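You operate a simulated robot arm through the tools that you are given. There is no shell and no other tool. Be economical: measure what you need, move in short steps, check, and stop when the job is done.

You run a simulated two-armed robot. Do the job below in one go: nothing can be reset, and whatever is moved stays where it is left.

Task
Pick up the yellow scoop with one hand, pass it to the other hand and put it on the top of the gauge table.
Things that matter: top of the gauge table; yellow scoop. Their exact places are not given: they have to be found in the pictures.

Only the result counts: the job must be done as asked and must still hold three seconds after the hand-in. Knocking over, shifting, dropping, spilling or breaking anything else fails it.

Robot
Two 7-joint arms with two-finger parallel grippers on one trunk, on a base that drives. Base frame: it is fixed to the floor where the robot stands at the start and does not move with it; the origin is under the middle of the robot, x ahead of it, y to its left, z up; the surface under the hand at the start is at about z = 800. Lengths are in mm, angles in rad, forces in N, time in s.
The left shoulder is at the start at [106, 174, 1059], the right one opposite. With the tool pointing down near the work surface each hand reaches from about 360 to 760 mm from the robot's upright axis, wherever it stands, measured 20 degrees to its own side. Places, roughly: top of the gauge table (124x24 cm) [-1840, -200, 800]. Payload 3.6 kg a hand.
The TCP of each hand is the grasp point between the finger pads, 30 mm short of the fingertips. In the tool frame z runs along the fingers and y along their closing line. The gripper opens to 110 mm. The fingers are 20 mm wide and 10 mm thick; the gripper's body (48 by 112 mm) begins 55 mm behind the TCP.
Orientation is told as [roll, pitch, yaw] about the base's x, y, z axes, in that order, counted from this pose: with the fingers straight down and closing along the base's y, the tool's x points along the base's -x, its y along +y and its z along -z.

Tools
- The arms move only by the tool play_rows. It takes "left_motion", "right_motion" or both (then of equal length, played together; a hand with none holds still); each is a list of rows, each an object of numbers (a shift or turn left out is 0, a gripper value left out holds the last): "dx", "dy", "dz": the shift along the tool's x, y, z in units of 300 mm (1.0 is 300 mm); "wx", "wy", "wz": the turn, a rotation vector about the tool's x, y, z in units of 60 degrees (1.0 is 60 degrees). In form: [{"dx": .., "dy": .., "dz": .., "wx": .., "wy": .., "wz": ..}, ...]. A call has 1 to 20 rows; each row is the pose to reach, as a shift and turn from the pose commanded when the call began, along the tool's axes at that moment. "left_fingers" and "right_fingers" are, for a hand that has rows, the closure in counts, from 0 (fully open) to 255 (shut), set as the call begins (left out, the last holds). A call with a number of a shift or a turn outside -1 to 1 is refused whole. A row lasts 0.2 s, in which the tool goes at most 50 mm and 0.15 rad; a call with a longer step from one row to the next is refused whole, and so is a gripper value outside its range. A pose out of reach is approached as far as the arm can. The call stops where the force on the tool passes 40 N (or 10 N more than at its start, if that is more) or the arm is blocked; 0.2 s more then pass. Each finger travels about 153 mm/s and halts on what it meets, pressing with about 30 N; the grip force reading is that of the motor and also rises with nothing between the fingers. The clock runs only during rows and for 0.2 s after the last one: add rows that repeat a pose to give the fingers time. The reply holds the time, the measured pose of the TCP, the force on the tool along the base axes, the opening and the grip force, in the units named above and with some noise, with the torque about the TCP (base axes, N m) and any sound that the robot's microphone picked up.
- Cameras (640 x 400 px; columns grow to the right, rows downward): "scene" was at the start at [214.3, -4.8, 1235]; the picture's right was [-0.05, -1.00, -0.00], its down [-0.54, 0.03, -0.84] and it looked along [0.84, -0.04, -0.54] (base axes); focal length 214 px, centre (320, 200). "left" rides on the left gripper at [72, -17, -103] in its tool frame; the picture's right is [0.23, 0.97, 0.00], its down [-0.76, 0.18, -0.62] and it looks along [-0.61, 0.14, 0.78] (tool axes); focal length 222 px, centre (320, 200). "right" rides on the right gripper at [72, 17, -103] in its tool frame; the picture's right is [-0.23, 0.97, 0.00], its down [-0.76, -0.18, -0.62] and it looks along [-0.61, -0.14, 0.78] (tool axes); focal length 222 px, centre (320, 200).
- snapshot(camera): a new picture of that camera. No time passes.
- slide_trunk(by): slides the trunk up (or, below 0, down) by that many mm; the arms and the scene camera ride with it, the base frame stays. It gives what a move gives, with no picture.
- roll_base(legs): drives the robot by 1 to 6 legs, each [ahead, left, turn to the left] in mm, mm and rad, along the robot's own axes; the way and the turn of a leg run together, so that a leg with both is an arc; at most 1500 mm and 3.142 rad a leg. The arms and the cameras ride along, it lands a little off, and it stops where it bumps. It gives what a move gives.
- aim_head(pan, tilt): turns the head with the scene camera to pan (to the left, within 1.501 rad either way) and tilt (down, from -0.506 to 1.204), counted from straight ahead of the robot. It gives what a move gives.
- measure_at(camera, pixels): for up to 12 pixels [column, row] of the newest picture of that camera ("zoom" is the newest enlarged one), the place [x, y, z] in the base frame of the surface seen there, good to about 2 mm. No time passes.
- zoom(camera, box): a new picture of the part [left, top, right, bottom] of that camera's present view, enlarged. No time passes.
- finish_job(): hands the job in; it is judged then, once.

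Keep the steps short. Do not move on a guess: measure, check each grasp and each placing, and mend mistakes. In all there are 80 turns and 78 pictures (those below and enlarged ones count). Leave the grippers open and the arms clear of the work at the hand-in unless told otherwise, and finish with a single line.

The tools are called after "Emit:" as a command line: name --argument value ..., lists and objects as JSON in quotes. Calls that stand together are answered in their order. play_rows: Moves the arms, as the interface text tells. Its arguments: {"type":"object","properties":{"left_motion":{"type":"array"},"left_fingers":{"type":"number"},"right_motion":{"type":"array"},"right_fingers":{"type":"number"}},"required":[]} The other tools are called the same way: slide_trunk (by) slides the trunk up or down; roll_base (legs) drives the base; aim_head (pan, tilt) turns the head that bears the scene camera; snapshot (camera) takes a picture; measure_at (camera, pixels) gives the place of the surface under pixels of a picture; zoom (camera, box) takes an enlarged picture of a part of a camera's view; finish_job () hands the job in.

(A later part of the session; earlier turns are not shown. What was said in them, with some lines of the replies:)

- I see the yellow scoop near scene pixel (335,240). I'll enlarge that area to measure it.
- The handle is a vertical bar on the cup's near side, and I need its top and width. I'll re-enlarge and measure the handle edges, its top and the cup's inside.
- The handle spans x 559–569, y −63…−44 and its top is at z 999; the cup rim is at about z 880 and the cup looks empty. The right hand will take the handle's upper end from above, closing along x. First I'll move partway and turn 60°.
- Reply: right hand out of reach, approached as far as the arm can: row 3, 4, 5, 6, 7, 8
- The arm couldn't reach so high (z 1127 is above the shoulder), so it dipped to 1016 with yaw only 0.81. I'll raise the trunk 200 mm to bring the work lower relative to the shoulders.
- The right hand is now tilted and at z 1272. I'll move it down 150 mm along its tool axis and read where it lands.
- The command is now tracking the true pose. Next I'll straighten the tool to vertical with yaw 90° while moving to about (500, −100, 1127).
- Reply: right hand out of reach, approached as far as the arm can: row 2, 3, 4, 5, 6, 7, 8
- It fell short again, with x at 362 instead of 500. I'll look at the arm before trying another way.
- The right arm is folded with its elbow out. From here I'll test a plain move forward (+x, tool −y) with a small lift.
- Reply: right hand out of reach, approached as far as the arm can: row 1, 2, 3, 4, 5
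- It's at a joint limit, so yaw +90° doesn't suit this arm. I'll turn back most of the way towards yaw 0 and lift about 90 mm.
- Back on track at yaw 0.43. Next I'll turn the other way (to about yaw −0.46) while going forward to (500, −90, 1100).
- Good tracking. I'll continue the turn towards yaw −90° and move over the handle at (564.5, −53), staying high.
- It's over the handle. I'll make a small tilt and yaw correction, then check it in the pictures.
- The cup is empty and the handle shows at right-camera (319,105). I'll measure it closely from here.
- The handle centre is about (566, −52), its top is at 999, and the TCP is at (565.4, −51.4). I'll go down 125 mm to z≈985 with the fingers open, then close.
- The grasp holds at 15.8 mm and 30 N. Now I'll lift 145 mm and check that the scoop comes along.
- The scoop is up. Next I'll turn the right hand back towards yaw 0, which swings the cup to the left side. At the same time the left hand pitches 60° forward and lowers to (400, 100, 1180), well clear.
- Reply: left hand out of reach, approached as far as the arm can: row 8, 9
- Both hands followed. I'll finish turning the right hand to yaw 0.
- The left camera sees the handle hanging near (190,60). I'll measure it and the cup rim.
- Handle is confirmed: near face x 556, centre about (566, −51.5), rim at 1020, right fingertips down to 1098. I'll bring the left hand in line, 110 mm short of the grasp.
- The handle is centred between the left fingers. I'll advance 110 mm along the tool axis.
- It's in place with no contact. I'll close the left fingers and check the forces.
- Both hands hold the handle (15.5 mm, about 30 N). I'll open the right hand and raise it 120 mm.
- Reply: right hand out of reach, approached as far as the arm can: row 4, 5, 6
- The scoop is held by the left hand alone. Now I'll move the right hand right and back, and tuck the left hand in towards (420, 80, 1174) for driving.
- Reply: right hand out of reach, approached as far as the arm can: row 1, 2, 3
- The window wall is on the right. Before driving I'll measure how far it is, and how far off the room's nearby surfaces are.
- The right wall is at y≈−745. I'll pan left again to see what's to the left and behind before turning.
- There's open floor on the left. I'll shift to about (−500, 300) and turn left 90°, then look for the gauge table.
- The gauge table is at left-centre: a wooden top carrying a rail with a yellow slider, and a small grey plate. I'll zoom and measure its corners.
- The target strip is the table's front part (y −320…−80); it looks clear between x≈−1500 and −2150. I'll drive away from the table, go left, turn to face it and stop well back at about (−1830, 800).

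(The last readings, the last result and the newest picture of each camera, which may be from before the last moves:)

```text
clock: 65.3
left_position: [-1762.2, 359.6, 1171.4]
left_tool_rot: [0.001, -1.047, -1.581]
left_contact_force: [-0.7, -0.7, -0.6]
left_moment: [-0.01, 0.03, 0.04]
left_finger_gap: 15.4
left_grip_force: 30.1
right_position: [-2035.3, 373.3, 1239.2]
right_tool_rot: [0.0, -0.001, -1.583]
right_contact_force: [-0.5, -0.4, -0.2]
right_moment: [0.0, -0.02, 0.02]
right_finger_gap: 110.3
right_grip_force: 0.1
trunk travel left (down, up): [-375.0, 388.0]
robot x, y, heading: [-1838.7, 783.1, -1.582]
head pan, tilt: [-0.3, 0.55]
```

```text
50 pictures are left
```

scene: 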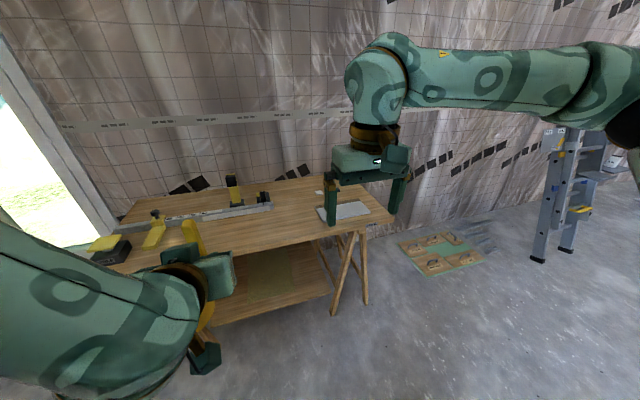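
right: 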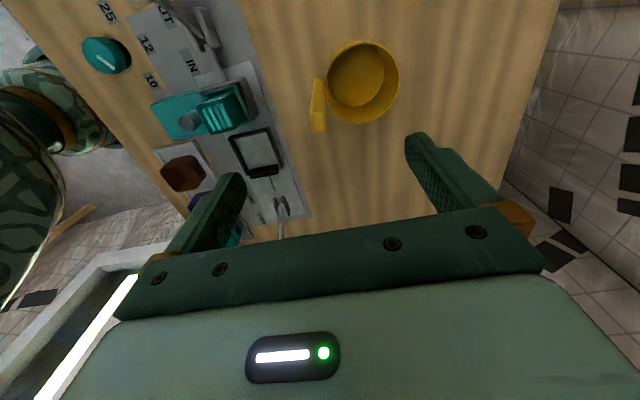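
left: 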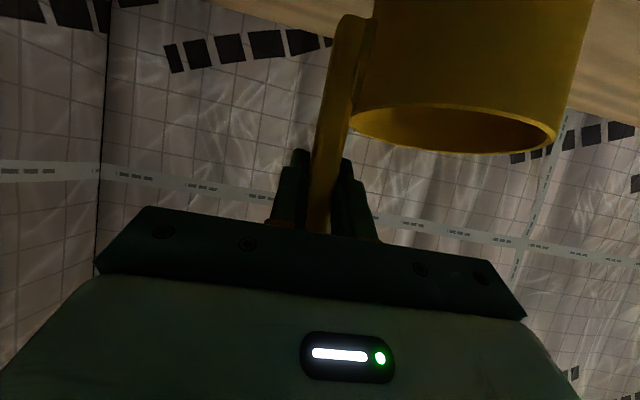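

I'm facing the table. I'll measure the front edge and the objects on it from here.

Emit:
zoom --camera "scene" --box '[70, 150, 410, 330]'

Emit:
measure_at --camera "scene" --pixels '[[280, 243], [330, 227], [250, 245], [260, 212], [220, 213], [322, 206], [345, 217], [300, 215], [280, 225], [250, 225], [318, 192], [180, 218]]'

```text
1.88 times, centred on (240, 240) of scene
```

zoom: 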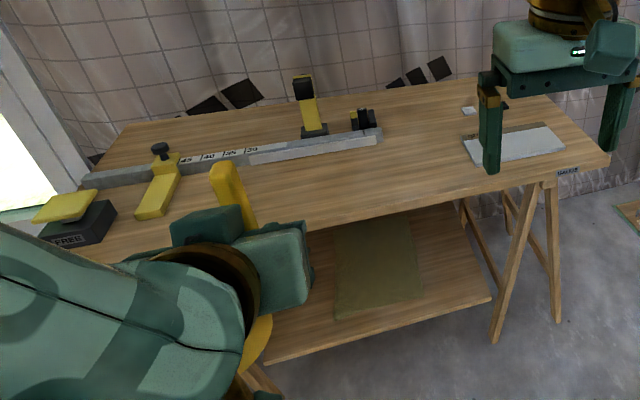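

```text
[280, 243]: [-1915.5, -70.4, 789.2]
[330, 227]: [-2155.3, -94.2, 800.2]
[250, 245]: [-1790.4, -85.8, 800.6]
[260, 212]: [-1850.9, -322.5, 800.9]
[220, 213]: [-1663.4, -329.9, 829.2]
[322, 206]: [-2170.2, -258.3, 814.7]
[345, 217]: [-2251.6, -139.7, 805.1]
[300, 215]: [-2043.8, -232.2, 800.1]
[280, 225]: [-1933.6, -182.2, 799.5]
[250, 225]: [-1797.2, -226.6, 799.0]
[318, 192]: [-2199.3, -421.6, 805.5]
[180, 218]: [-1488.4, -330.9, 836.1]
```

The front edge is at y≈−70, the rail front at y≈−325, and x −1500…−2100 is clear. I'll approach 400 mm and shift 50 mm right, so that the hand ends up above the front edge.

Emit:
roll_base --legs '[[400, -50, 0.01]]'

Emit:
aim_head --pan 0.0 --tilt 0.8

Emit:
snapshot --camera "scene"

Emit:
snapshot --camera "right"

```text
clock: 67.7
left_position: [-1813.5, -31.8, 1172.0]
left_tool_rot: [-0.001, -1.046, -1.575]
left_contact_force: [-0.1, -0.7, -1.0]
left_moment: [-0.02, 0.02, 0.01]
left_finger_gap: 15.5
left_grip_force: 30.8
right_position: [-2086.3, -20.7, 1239.4]
right_tool_rot: [-0.001, 0.0, -1.575]
right_contact_force: [-0.2, 0.6, -0.2]
right_moment: [0.05, 0.02, 0.01]
right_finger_gap: 109.8
right_grip_force: 0.1
trunk travel left (down, up): [-375.0, 388.0]
robot x, y, heading: [-1891.8, 391.1, -1.574]
head pan, tilt: [-0.3, 0.55]
```

```text
clock: 68.5
left_position: [-1812.4, -31.5, 1173.1]
left_tool_rot: [0.0, -1.046, -1.574]
left_contact_force: [0.7, 0.0, -0.2]
left_moment: [0.0, 0.06, 0.0]
left_finger_gap: 15.7
left_grip_force: 30.3
right_position: [-2087.2, -19.7, 1240.0]
right_tool_rot: [0.001, -0.002, -1.576]
right_contact_force: [0.3, -0.1, 0.8]
right_moment: [-0.01, -0.03, 0.02]
right_finger_gap: 110.3
right_grip_force: 0.0
trunk travel left (down, up): [-375.0, 388.0]
robot x, y, heading: [-1896.2, 390.0, -1.573]
head pan, tilt: [0.0, 0.799]
```

```text
48 pictures are left
```

scene: 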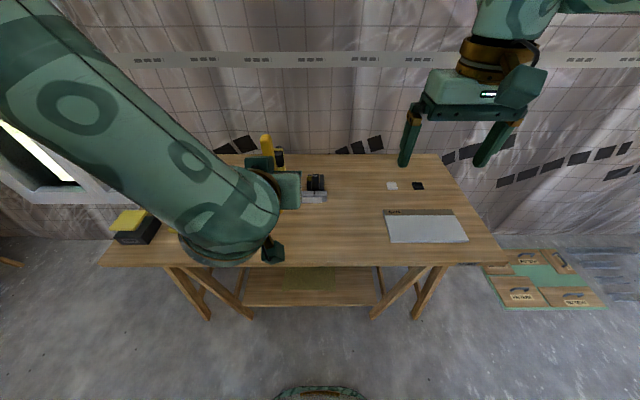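

```text
47 pictures are left
```

right: 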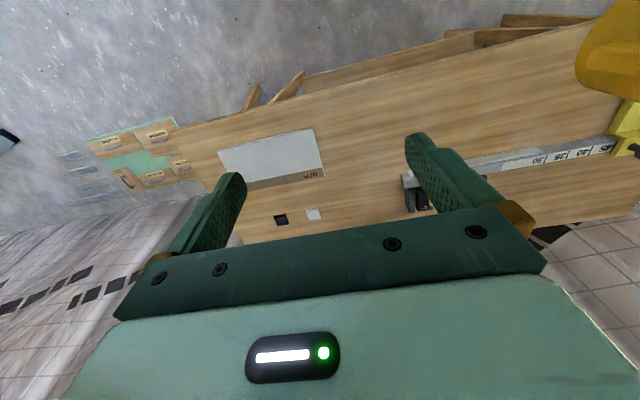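

The hand is above the front edge. I'll go forward 156 mm, then down to z≈935, with the cup bottom still about 15 mm above the table.

Emit:
play_rows --left_motion '[{"dx": -0.065, "dz": 0.113}, {"dx": -0.13, "dz": 0.226}, {"dx": -0.196, "dz": 0.339}, {"dx": -0.261, "dz": 0.452}, {"dx": -0.147, "dz": 0.518}, {"dx": -0.033, "dz": 0.584}, {"dx": 0.082, "dz": 0.65}, {"dx": 0.197, "dz": 0.716}, {"dx": 0.312, "dz": 0.782}, {"dx": 0.426, "dz": 0.848}, {"dx": 0.426, "dz": 0.848}]'

Emit:
snapshot --camera "scene"

Emit:
snapshot --camera "left"

```text
clock: 70.9
left_position: [-1856.2, -218.5, 965.7]
left_tool_rot: [0.021, -1.015, -1.576]
left_contact_force: [-0.6, 0.9, -0.5]
left_moment: [0.03, 0.03, 0.0]
left_finger_gap: 15.5
left_grip_force: 29.5
left hand out of reach, approached as far as the arm can: row 7, 8, 9, 10, 11
right_position: [-2085.3, -19.7, 1239.7]
right_tool_rot: [0.001, -0.002, -1.575]
right_contact_force: [-0.3, -0.4, -0.1]
right_moment: [-0.04, 0.06, 0.0]
right_finger_gap: 110.1
right_grip_force: 0.1
trunk travel left (down, up): [-375.0, 388.0]
robot x, y, heading: [-1897.4, 389.2, -1.572]
head pan, tilt: [0.0, 0.799]
```

```text
46 pictures are left
```

scene: 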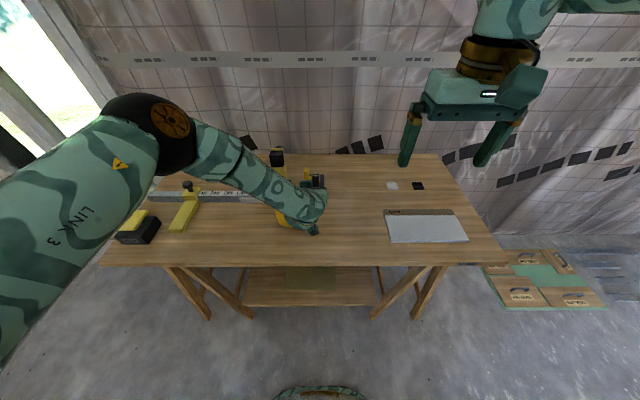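

```text
45 pictures are left
```

left: 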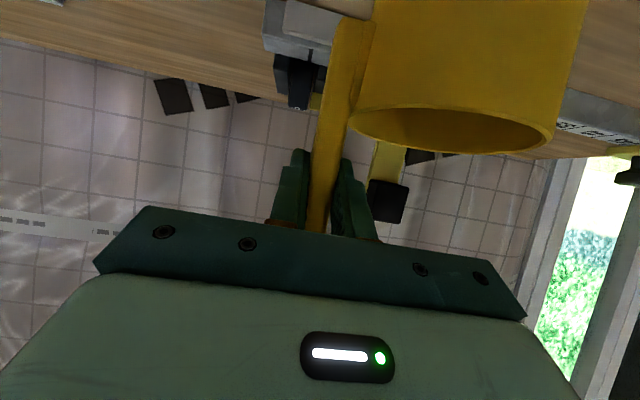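

The arm hit its reach limit at z 966 and drifted, with no contact. I'll raise the hand 130 mm and re-centre it, then lower the trunk instead.

Emit:
play_rows --left_motion '[{"dx": -0.08, "dz": -0.08, "dy": 0.037, "wx": 0.005, "wy": -0.008}, {"dx": -0.16, "dz": -0.157, "dy": 0.074, "wx": 0.01, "wy": -0.016}, {"dx": -0.237, "dz": -0.236, "dy": 0.11, "wx": 0.015, "wy": -0.023}, {"dx": -0.315, "dz": -0.314, "dy": 0.147, "wx": 0.02, "wy": -0.031}, {"dx": -0.315, "dz": -0.314, "dy": 0.147, "wx": 0.02, "wy": -0.031}]'

```text
clock: 72.1
left_position: [-1814.6, -190.5, 1094.3]
left_tool_rot: [-0.016, -1.071, -1.575]
left_contact_force: [0.1, 0.1, -1.6]
left_moment: [0.01, 0.04, -0.01]
left_finger_gap: 15.6
left_grip_force: 30.0
left hand out of reach, approached as far as the arm can: row 1, 2, 3
right_position: [-2087.4, -20.1, 1239.2]
right_tool_rot: [-0.001, -0.001, -1.577]
right_contact_force: [-0.8, -0.1, -0.4]
right_moment: [0.01, -0.02, 0.02]
right_finger_gap: 110.0
right_grip_force: 0.0
trunk travel left (down, up): [-375.0, 388.0]
robot x, y, heading: [-1888.8, 394.5, -1.575]
head pan, tilt: [0.0, 0.799]
```

Now I'll correct the tilt and lower the trunk 140 mm, which should bring the hand to z≈954 with the cup bottom at about 834.

Emit:
play_rows --left_motion '[{"wx": -0.015, "wy": 0.023}, {"wx": -0.015, "wy": 0.023}]'

Emit:
slide_trunk --by -140

Emit:
snapshot --camera "scene"

Emit:
snapshot --camera "left"

```text
clock: 72.7
left_position: [-1814.1, -188.5, 1092.9]
left_tool_rot: [-0.005, -1.053, -1.574]
left_contact_force: [-0.2, -0.2, -0.3]
left_moment: [0.0, 0.0, -0.01]
left_finger_gap: 15.4
left_grip_force: 29.7
right_position: [-2088.2, -21.4, 1238.6]
right_tool_rot: [0.001, -0.002, -1.576]
right_contact_force: [-0.4, -0.4, 0.0]
right_moment: [0.02, -0.02, 0.02]
right_finger_gap: 109.9
right_grip_force: 0.1
trunk travel left (down, up): [-375.0, 388.0]
robot x, y, heading: [-1893.6, 391.7, -1.575]
head pan, tilt: [0.0, 0.799]
```

```text
clock: 74.4
left_position: [-1813.0, -187.6, 954.5]
left_tool_rot: [-0.003, -1.051, -1.572]
left_contact_force: [0.5, -0.3, 0.3]
left_moment: [0.0, 0.01, 0.0]
left_finger_gap: 15.6
left_grip_force: 30.3
right_position: [-2086.9, -19.7, 1099.7]
right_tool_rot: [0.002, -0.002, -1.578]
right_contact_force: [0.7, -0.1, 0.3]
right_moment: [-0.03, 0.0, 0.0]
right_finger_gap: 109.8
right_grip_force: 0.1
trunk travel left (down, up): [-235.0, 528.0]
robot x, y, heading: [-1895.2, 388.3, -1.573]
head pan, tilt: [0.0, 0.799]
```

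```text
44 pictures are left
```

scene: 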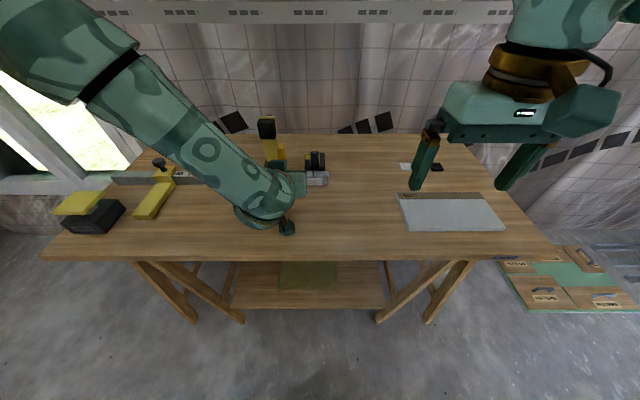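

```text
43 pictures are left
```

left: 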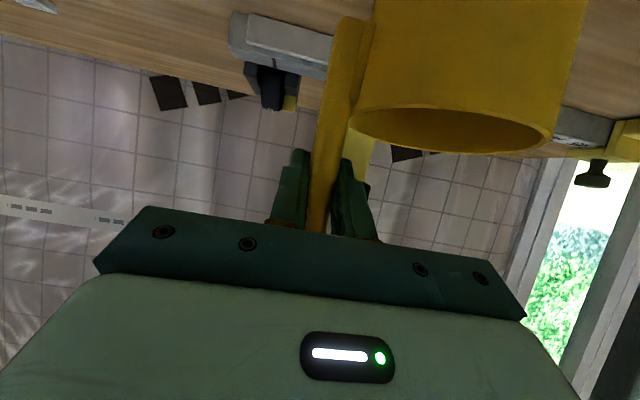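

It's clear and level. I'll lower 28 mm straight down (to z≈926), then finish in millimetre steps watching the force.

Emit:
play_rows --left_motion '[{"dx": 0.027, "dz": 0.016}, {"dx": 0.054, "dz": 0.031}, {"dx": 0.081, "dz": 0.047}, {"dx": 0.081, "dz": 0.047}]'

Emit:
play_rows --left_motion '[{"dx": 0.006, "dz": 0.0033}, {"dx": 0.0115, "dz": 0.0067}, {"dx": 0.0115, "dz": 0.0067}]'

```text
clock: 75.4
left_position: [-1824.0, -190.8, 934.3]
left_tool_rot: [0.0, -1.047, -1.574]
left_contact_force: [-0.3, 0.0, -0.4]
left_moment: [-0.05, 0.02, -0.01]
left_finger_gap: 15.5
left_grip_force: 30.0
left hand out of reach, approached as far as the arm can: row 1, 2, 3, 4
right_position: [-2086.0, -19.7, 1099.7]
right_tool_rot: [-0.001, -0.002, -1.577]
right_contact_force: [0.1, 0.3, 0.3]
right_moment: [0.03, 0.0, 0.03]
right_finger_gap: 110.0
right_grip_force: 0.0
trunk travel left (down, up): [-235.0, 528.0]
robot x, y, heading: [-1891.8, 390.1, -1.571]
head pan, tilt: [0.0, 0.799]
```

```text
clock: 76.2
left_position: [-1825.3, -191.9, 932.4]
left_tool_rot: [-0.001, -1.049, -1.575]
left_contact_force: [-0.8, 0.3, -1.3]
left_moment: [0.0, 0.05, -0.01]
left_finger_gap: 15.3
left_grip_force: 30.1
right_position: [-2086.8, -18.9, 1098.7]
right_tool_rot: [0.002, -0.002, -1.575]
right_contact_force: [-0.3, -0.8, 0.1]
right_moment: [0.02, -0.02, -0.01]
right_finger_gap: 110.1
right_grip_force: 0.0
trunk travel left (down, up): [-235.0, 528.0]
robot x, y, heading: [-1890.0, 389.1, -1.573]
head pan, tilt: [0.0, 0.799]
```

The arm is at its limit, so I'll use the trunk for the last ~13 mm: 9 mm first, then small steps.

Emit:
slide_trunk --by -9

Emit:
slide_trunk --by -3

```text
clock: 76.8
left_position: [-1827.7, -193.1, 918.6]
left_tool_rot: [-0.001, -1.04, -1.575]
left_contact_force: [0.0, 0.5, 1.9]
left_moment: [0.03, 0.05, 0.04]
left_finger_gap: 15.3
left_grip_force: 30.4
right_position: [-2087.2, -20.6, 1089.3]
right_tool_rot: [0.001, 0.0, -1.577]
right_contact_force: [0.4, 0.8, 0.6]
right_moment: [-0.02, 0.0, 0.02]
right_finger_gap: 110.1
right_grip_force: 0.0
trunk travel left (down, up): [-226.0, 537.0]
robot x, y, heading: [-1892.1, 390.9, -1.574]
head pan, tilt: [0.0, 0.799]
```

```text
clock: 77.3
left_position: [-1827.9, -192.1, 917.8]
left_tool_rot: [-0.003, -1.042, -1.572]
left_contact_force: [-1.2, 1.5, 20.5]
left_moment: [0.25, -0.21, 0.04]
left_finger_gap: 15.4
left_grip_force: 29.8
right_position: [-2087.1, -18.3, 1088.3]
right_tool_rot: [0.0, -0.004, -1.576]
right_contact_force: [0.3, -0.1, -0.3]
right_moment: [-0.01, 0.0, 0.01]
right_finger_gap: 110.2
right_grip_force: 0.0
trunk travel left (down, up): [-223.0, 540.0]
robot x, y, heading: [-1894.8, 392.6, -1.571]
head pan, tilt: [0.0, 0.799]
```

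Contact: 20 N upward. I'll ease up 2 mm and check.

Emit:
slide_trunk --by 2

Emit:
snapshot --camera "left"

Emit:
zoom --camera "scene" --box '[200, 100, 360, 250]'

```text
clock: 77.8
left_position: [-1828.8, -192.9, 919.5]
left_tool_rot: [0.003, -1.041, -1.574]
left_contact_force: [-0.3, -2.6, 14.3]
left_moment: [-0.56, -0.1, -0.06]
left_finger_gap: 15.7
left_grip_force: 30.2
right_position: [-2086.6, -18.5, 1089.9]
right_tool_rot: [-0.001, 0.0, -1.575]
right_contact_force: [-0.2, -1.0, -0.4]
right_moment: [-0.03, 0.0, -0.02]
right_finger_gap: 109.8
right_grip_force: 0.1
trunk travel left (down, up): [-225.0, 538.0]
robot x, y, heading: [-1893.5, 392.4, -1.575]
head pan, tilt: [0.0, 0.799]
```

```text
42 pictures are left
```

left: 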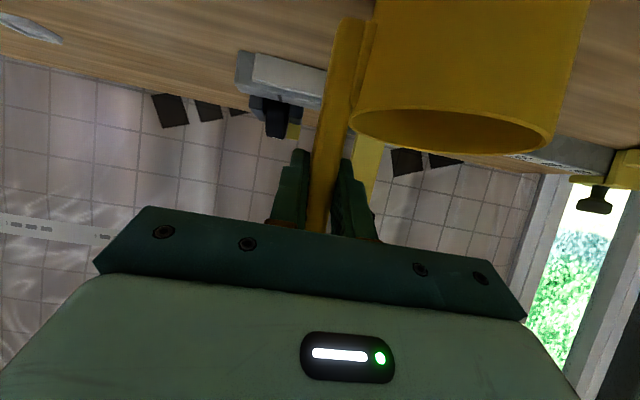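

```text
2.67 times, centred on (280, 175) of scene
```

zoom: 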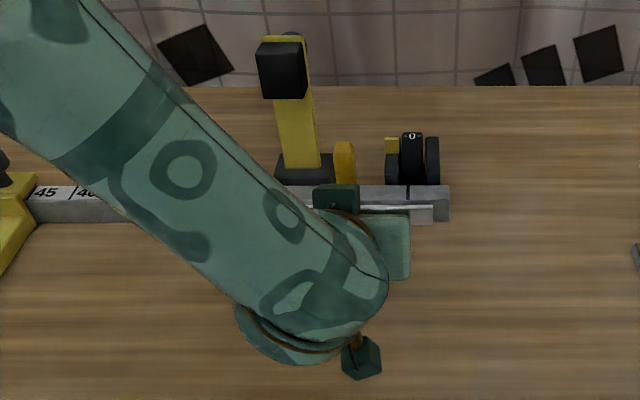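

TCP at z 919 matches the cup standing on the table (expected 919.5). I'll open the left fingers now.

Emit:
play_rows --left_motion '[{"dz": 0}, {"dz": 0}, {"dz": 0}, {"dz": 0}, {"dz": 0}]' --left_fingers 0

Emit:
snapshot --camera "left"

```text
clock: 79.0
left_position: [-1828.4, -192.7, 917.4]
left_tool_rot: [-0.001, -1.039, -1.574]
left_contact_force: [-0.6, 0.5, 0.1]
left_moment: [-0.01, -0.02, 0.02]
left_finger_gap: 109.9
left_grip_force: 0.0
right_position: [-2087.6, -19.9, 1090.8]
right_tool_rot: [-0.001, 0.0, -1.576]
right_contact_force: [-0.6, 0.7, -0.4]
right_moment: [0.0, 0.03, -0.04]
right_finger_gap: 109.9
right_grip_force: 0.1
trunk travel left (down, up): [-225.0, 538.0]
robot x, y, heading: [-1894.3, 391.6, -1.573]
head pan, tilt: [0.0, 0.799]
```

```text
40 pictures are left
```

left: 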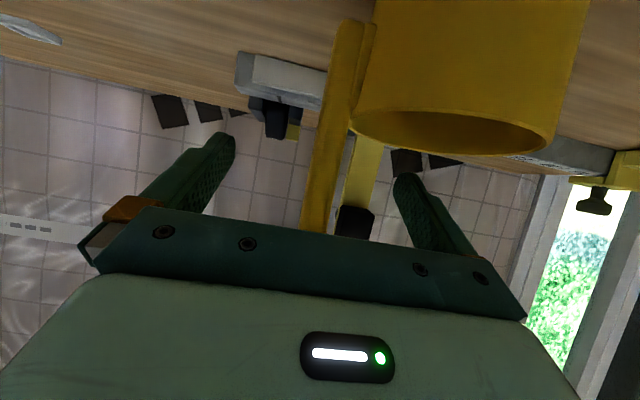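

The scoop stands free and the force is zero. I'll withdraw straight back along the tool axis in small steps.

Emit:
play_rows --left_motion '[{"dz": -0.06}, {"dz": -0.14}, {"dz": -0.22}, {"dz": -0.3}, {"dz": -0.38}, {"dz": -0.46}, {"dz": -0.46}]'

Emit:
snapshot --camera "left"

```text
clock: 80.6
left_position: [-1827.2, -76.3, 987.0]
left_tool_rot: [0.003, -1.037, -1.573]
left_contact_force: [-0.2, -0.4, -0.3]
left_moment: [-0.03, 0.01, 0.02]
left_finger_gap: 110.1
left_grip_force: 0.0
right_position: [-2086.6, -19.5, 1089.0]
right_tool_rot: [-0.001, 0.0, -1.576]
right_contact_force: [0.9, 0.3, -0.2]
right_moment: [0.0, 0.02, 0.0]
right_finger_gap: 109.7
right_grip_force: 0.0
trunk travel left (down, up): [-225.0, 538.0]
robot x, y, heading: [-1889.7, 391.3, -1.571]
head pan, tilt: [0.0, 0.799]
```

```text
39 pictures are left
```

left: 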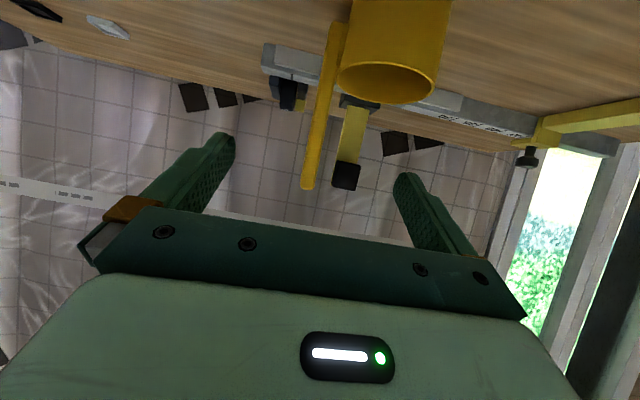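

The hand is clear. I'll raise the trunk, back away and check the final standing of the scoop.

Emit:
slide_trunk --by 140

Emit:
roll_base --legs '[[-350, 0, 0]]'

Emit:
aim_head --pan 0.0 --tilt 0.55

Emit:
snapshot --camera "scene"

Emit:
snapshot --camera "left"

```text
clock: 82.3
left_position: [-1827.0, -74.5, 1127.1]
left_tool_rot: [0.002, -1.037, -1.574]
left_contact_force: [-0.5, -0.7, 0.2]
left_moment: [0.0, 0.04, 0.0]
left_finger_gap: 110.0
left_grip_force: 0.1
right_position: [-2087.3, -20.8, 1229.2]
right_tool_rot: [0.001, 0.0, -1.576]
right_contact_force: [0.5, -0.3, 0.7]
right_moment: [0.0, -0.02, 0.04]
right_finger_gap: 110.0
right_grip_force: 0.1
trunk travel left (down, up): [-365.0, 398.0]
robot x, y, heading: [-1892.3, 391.7, -1.578]
head pan, tilt: [0.0, 0.799]
```

```text
clock: 84.5
left_position: [-1824.9, 270.5, 1129.5]
left_tool_rot: [0.001, -1.039, -1.568]
left_contact_force: [-0.8, 0.4, 0.5]
left_moment: [0.02, 0.03, 0.02]
left_finger_gap: 110.3
left_grip_force: 0.1
right_position: [-2083.9, 322.9, 1229.3]
right_tool_rot: [0.0, -0.002, -1.569]
right_contact_force: [-0.4, 0.1, -0.1]
right_moment: [-0.01, 0.02, 0.02]
right_finger_gap: 110.1
right_grip_force: 0.0
trunk travel left (down, up): [-365.0, 398.0]
robot x, y, heading: [-1897.6, 737.2, -1.571]
head pan, tilt: [0.0, 0.799]
```

```text
clock: 85.3
left_position: [-1824.2, 270.6, 1127.3]
left_tool_rot: [0.001, -1.036, -1.568]
left_contact_force: [0.6, 0.1, -0.3]
left_moment: [0.05, 0.0, -0.02]
left_finger_gap: 109.8
left_grip_force: 0.2
right_position: [-2083.2, 322.7, 1230.2]
right_tool_rot: [0.001, -0.001, -1.571]
right_contact_force: [0.4, -0.3, 0.3]
right_moment: [0.01, 0.0, 0.01]
right_finger_gap: 109.8
right_grip_force: 0.1
trunk travel left (down, up): [-365.0, 398.0]
robot x, y, heading: [-1894.6, 736.2, -1.566]
head pan, tilt: [0.0, 0.55]
```

```text
38 pictures are left
```

scene: 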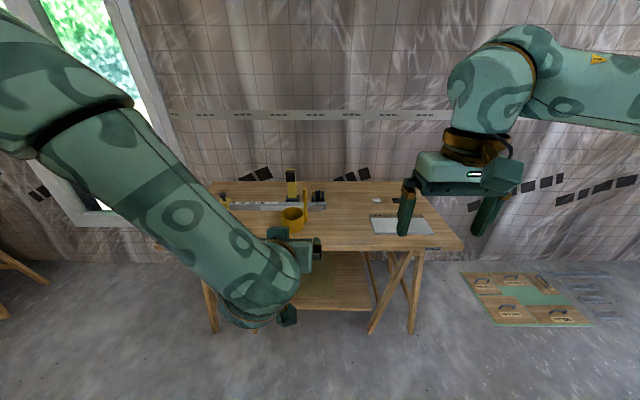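

```text
37 pictures are left
```

left: 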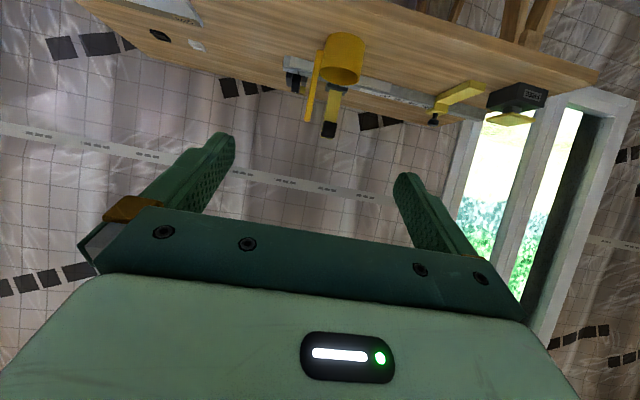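

The scoop stands upright on the front strip of the table. The other items look unmoved, the grippers are open and the arms are clear, so I'm handing in.

Emit:
finish_job

```text
The job is handed in.
```

The yellow scoop was picked up with the right hand, passed to the left, and now stands upright on the top of the gauge table.
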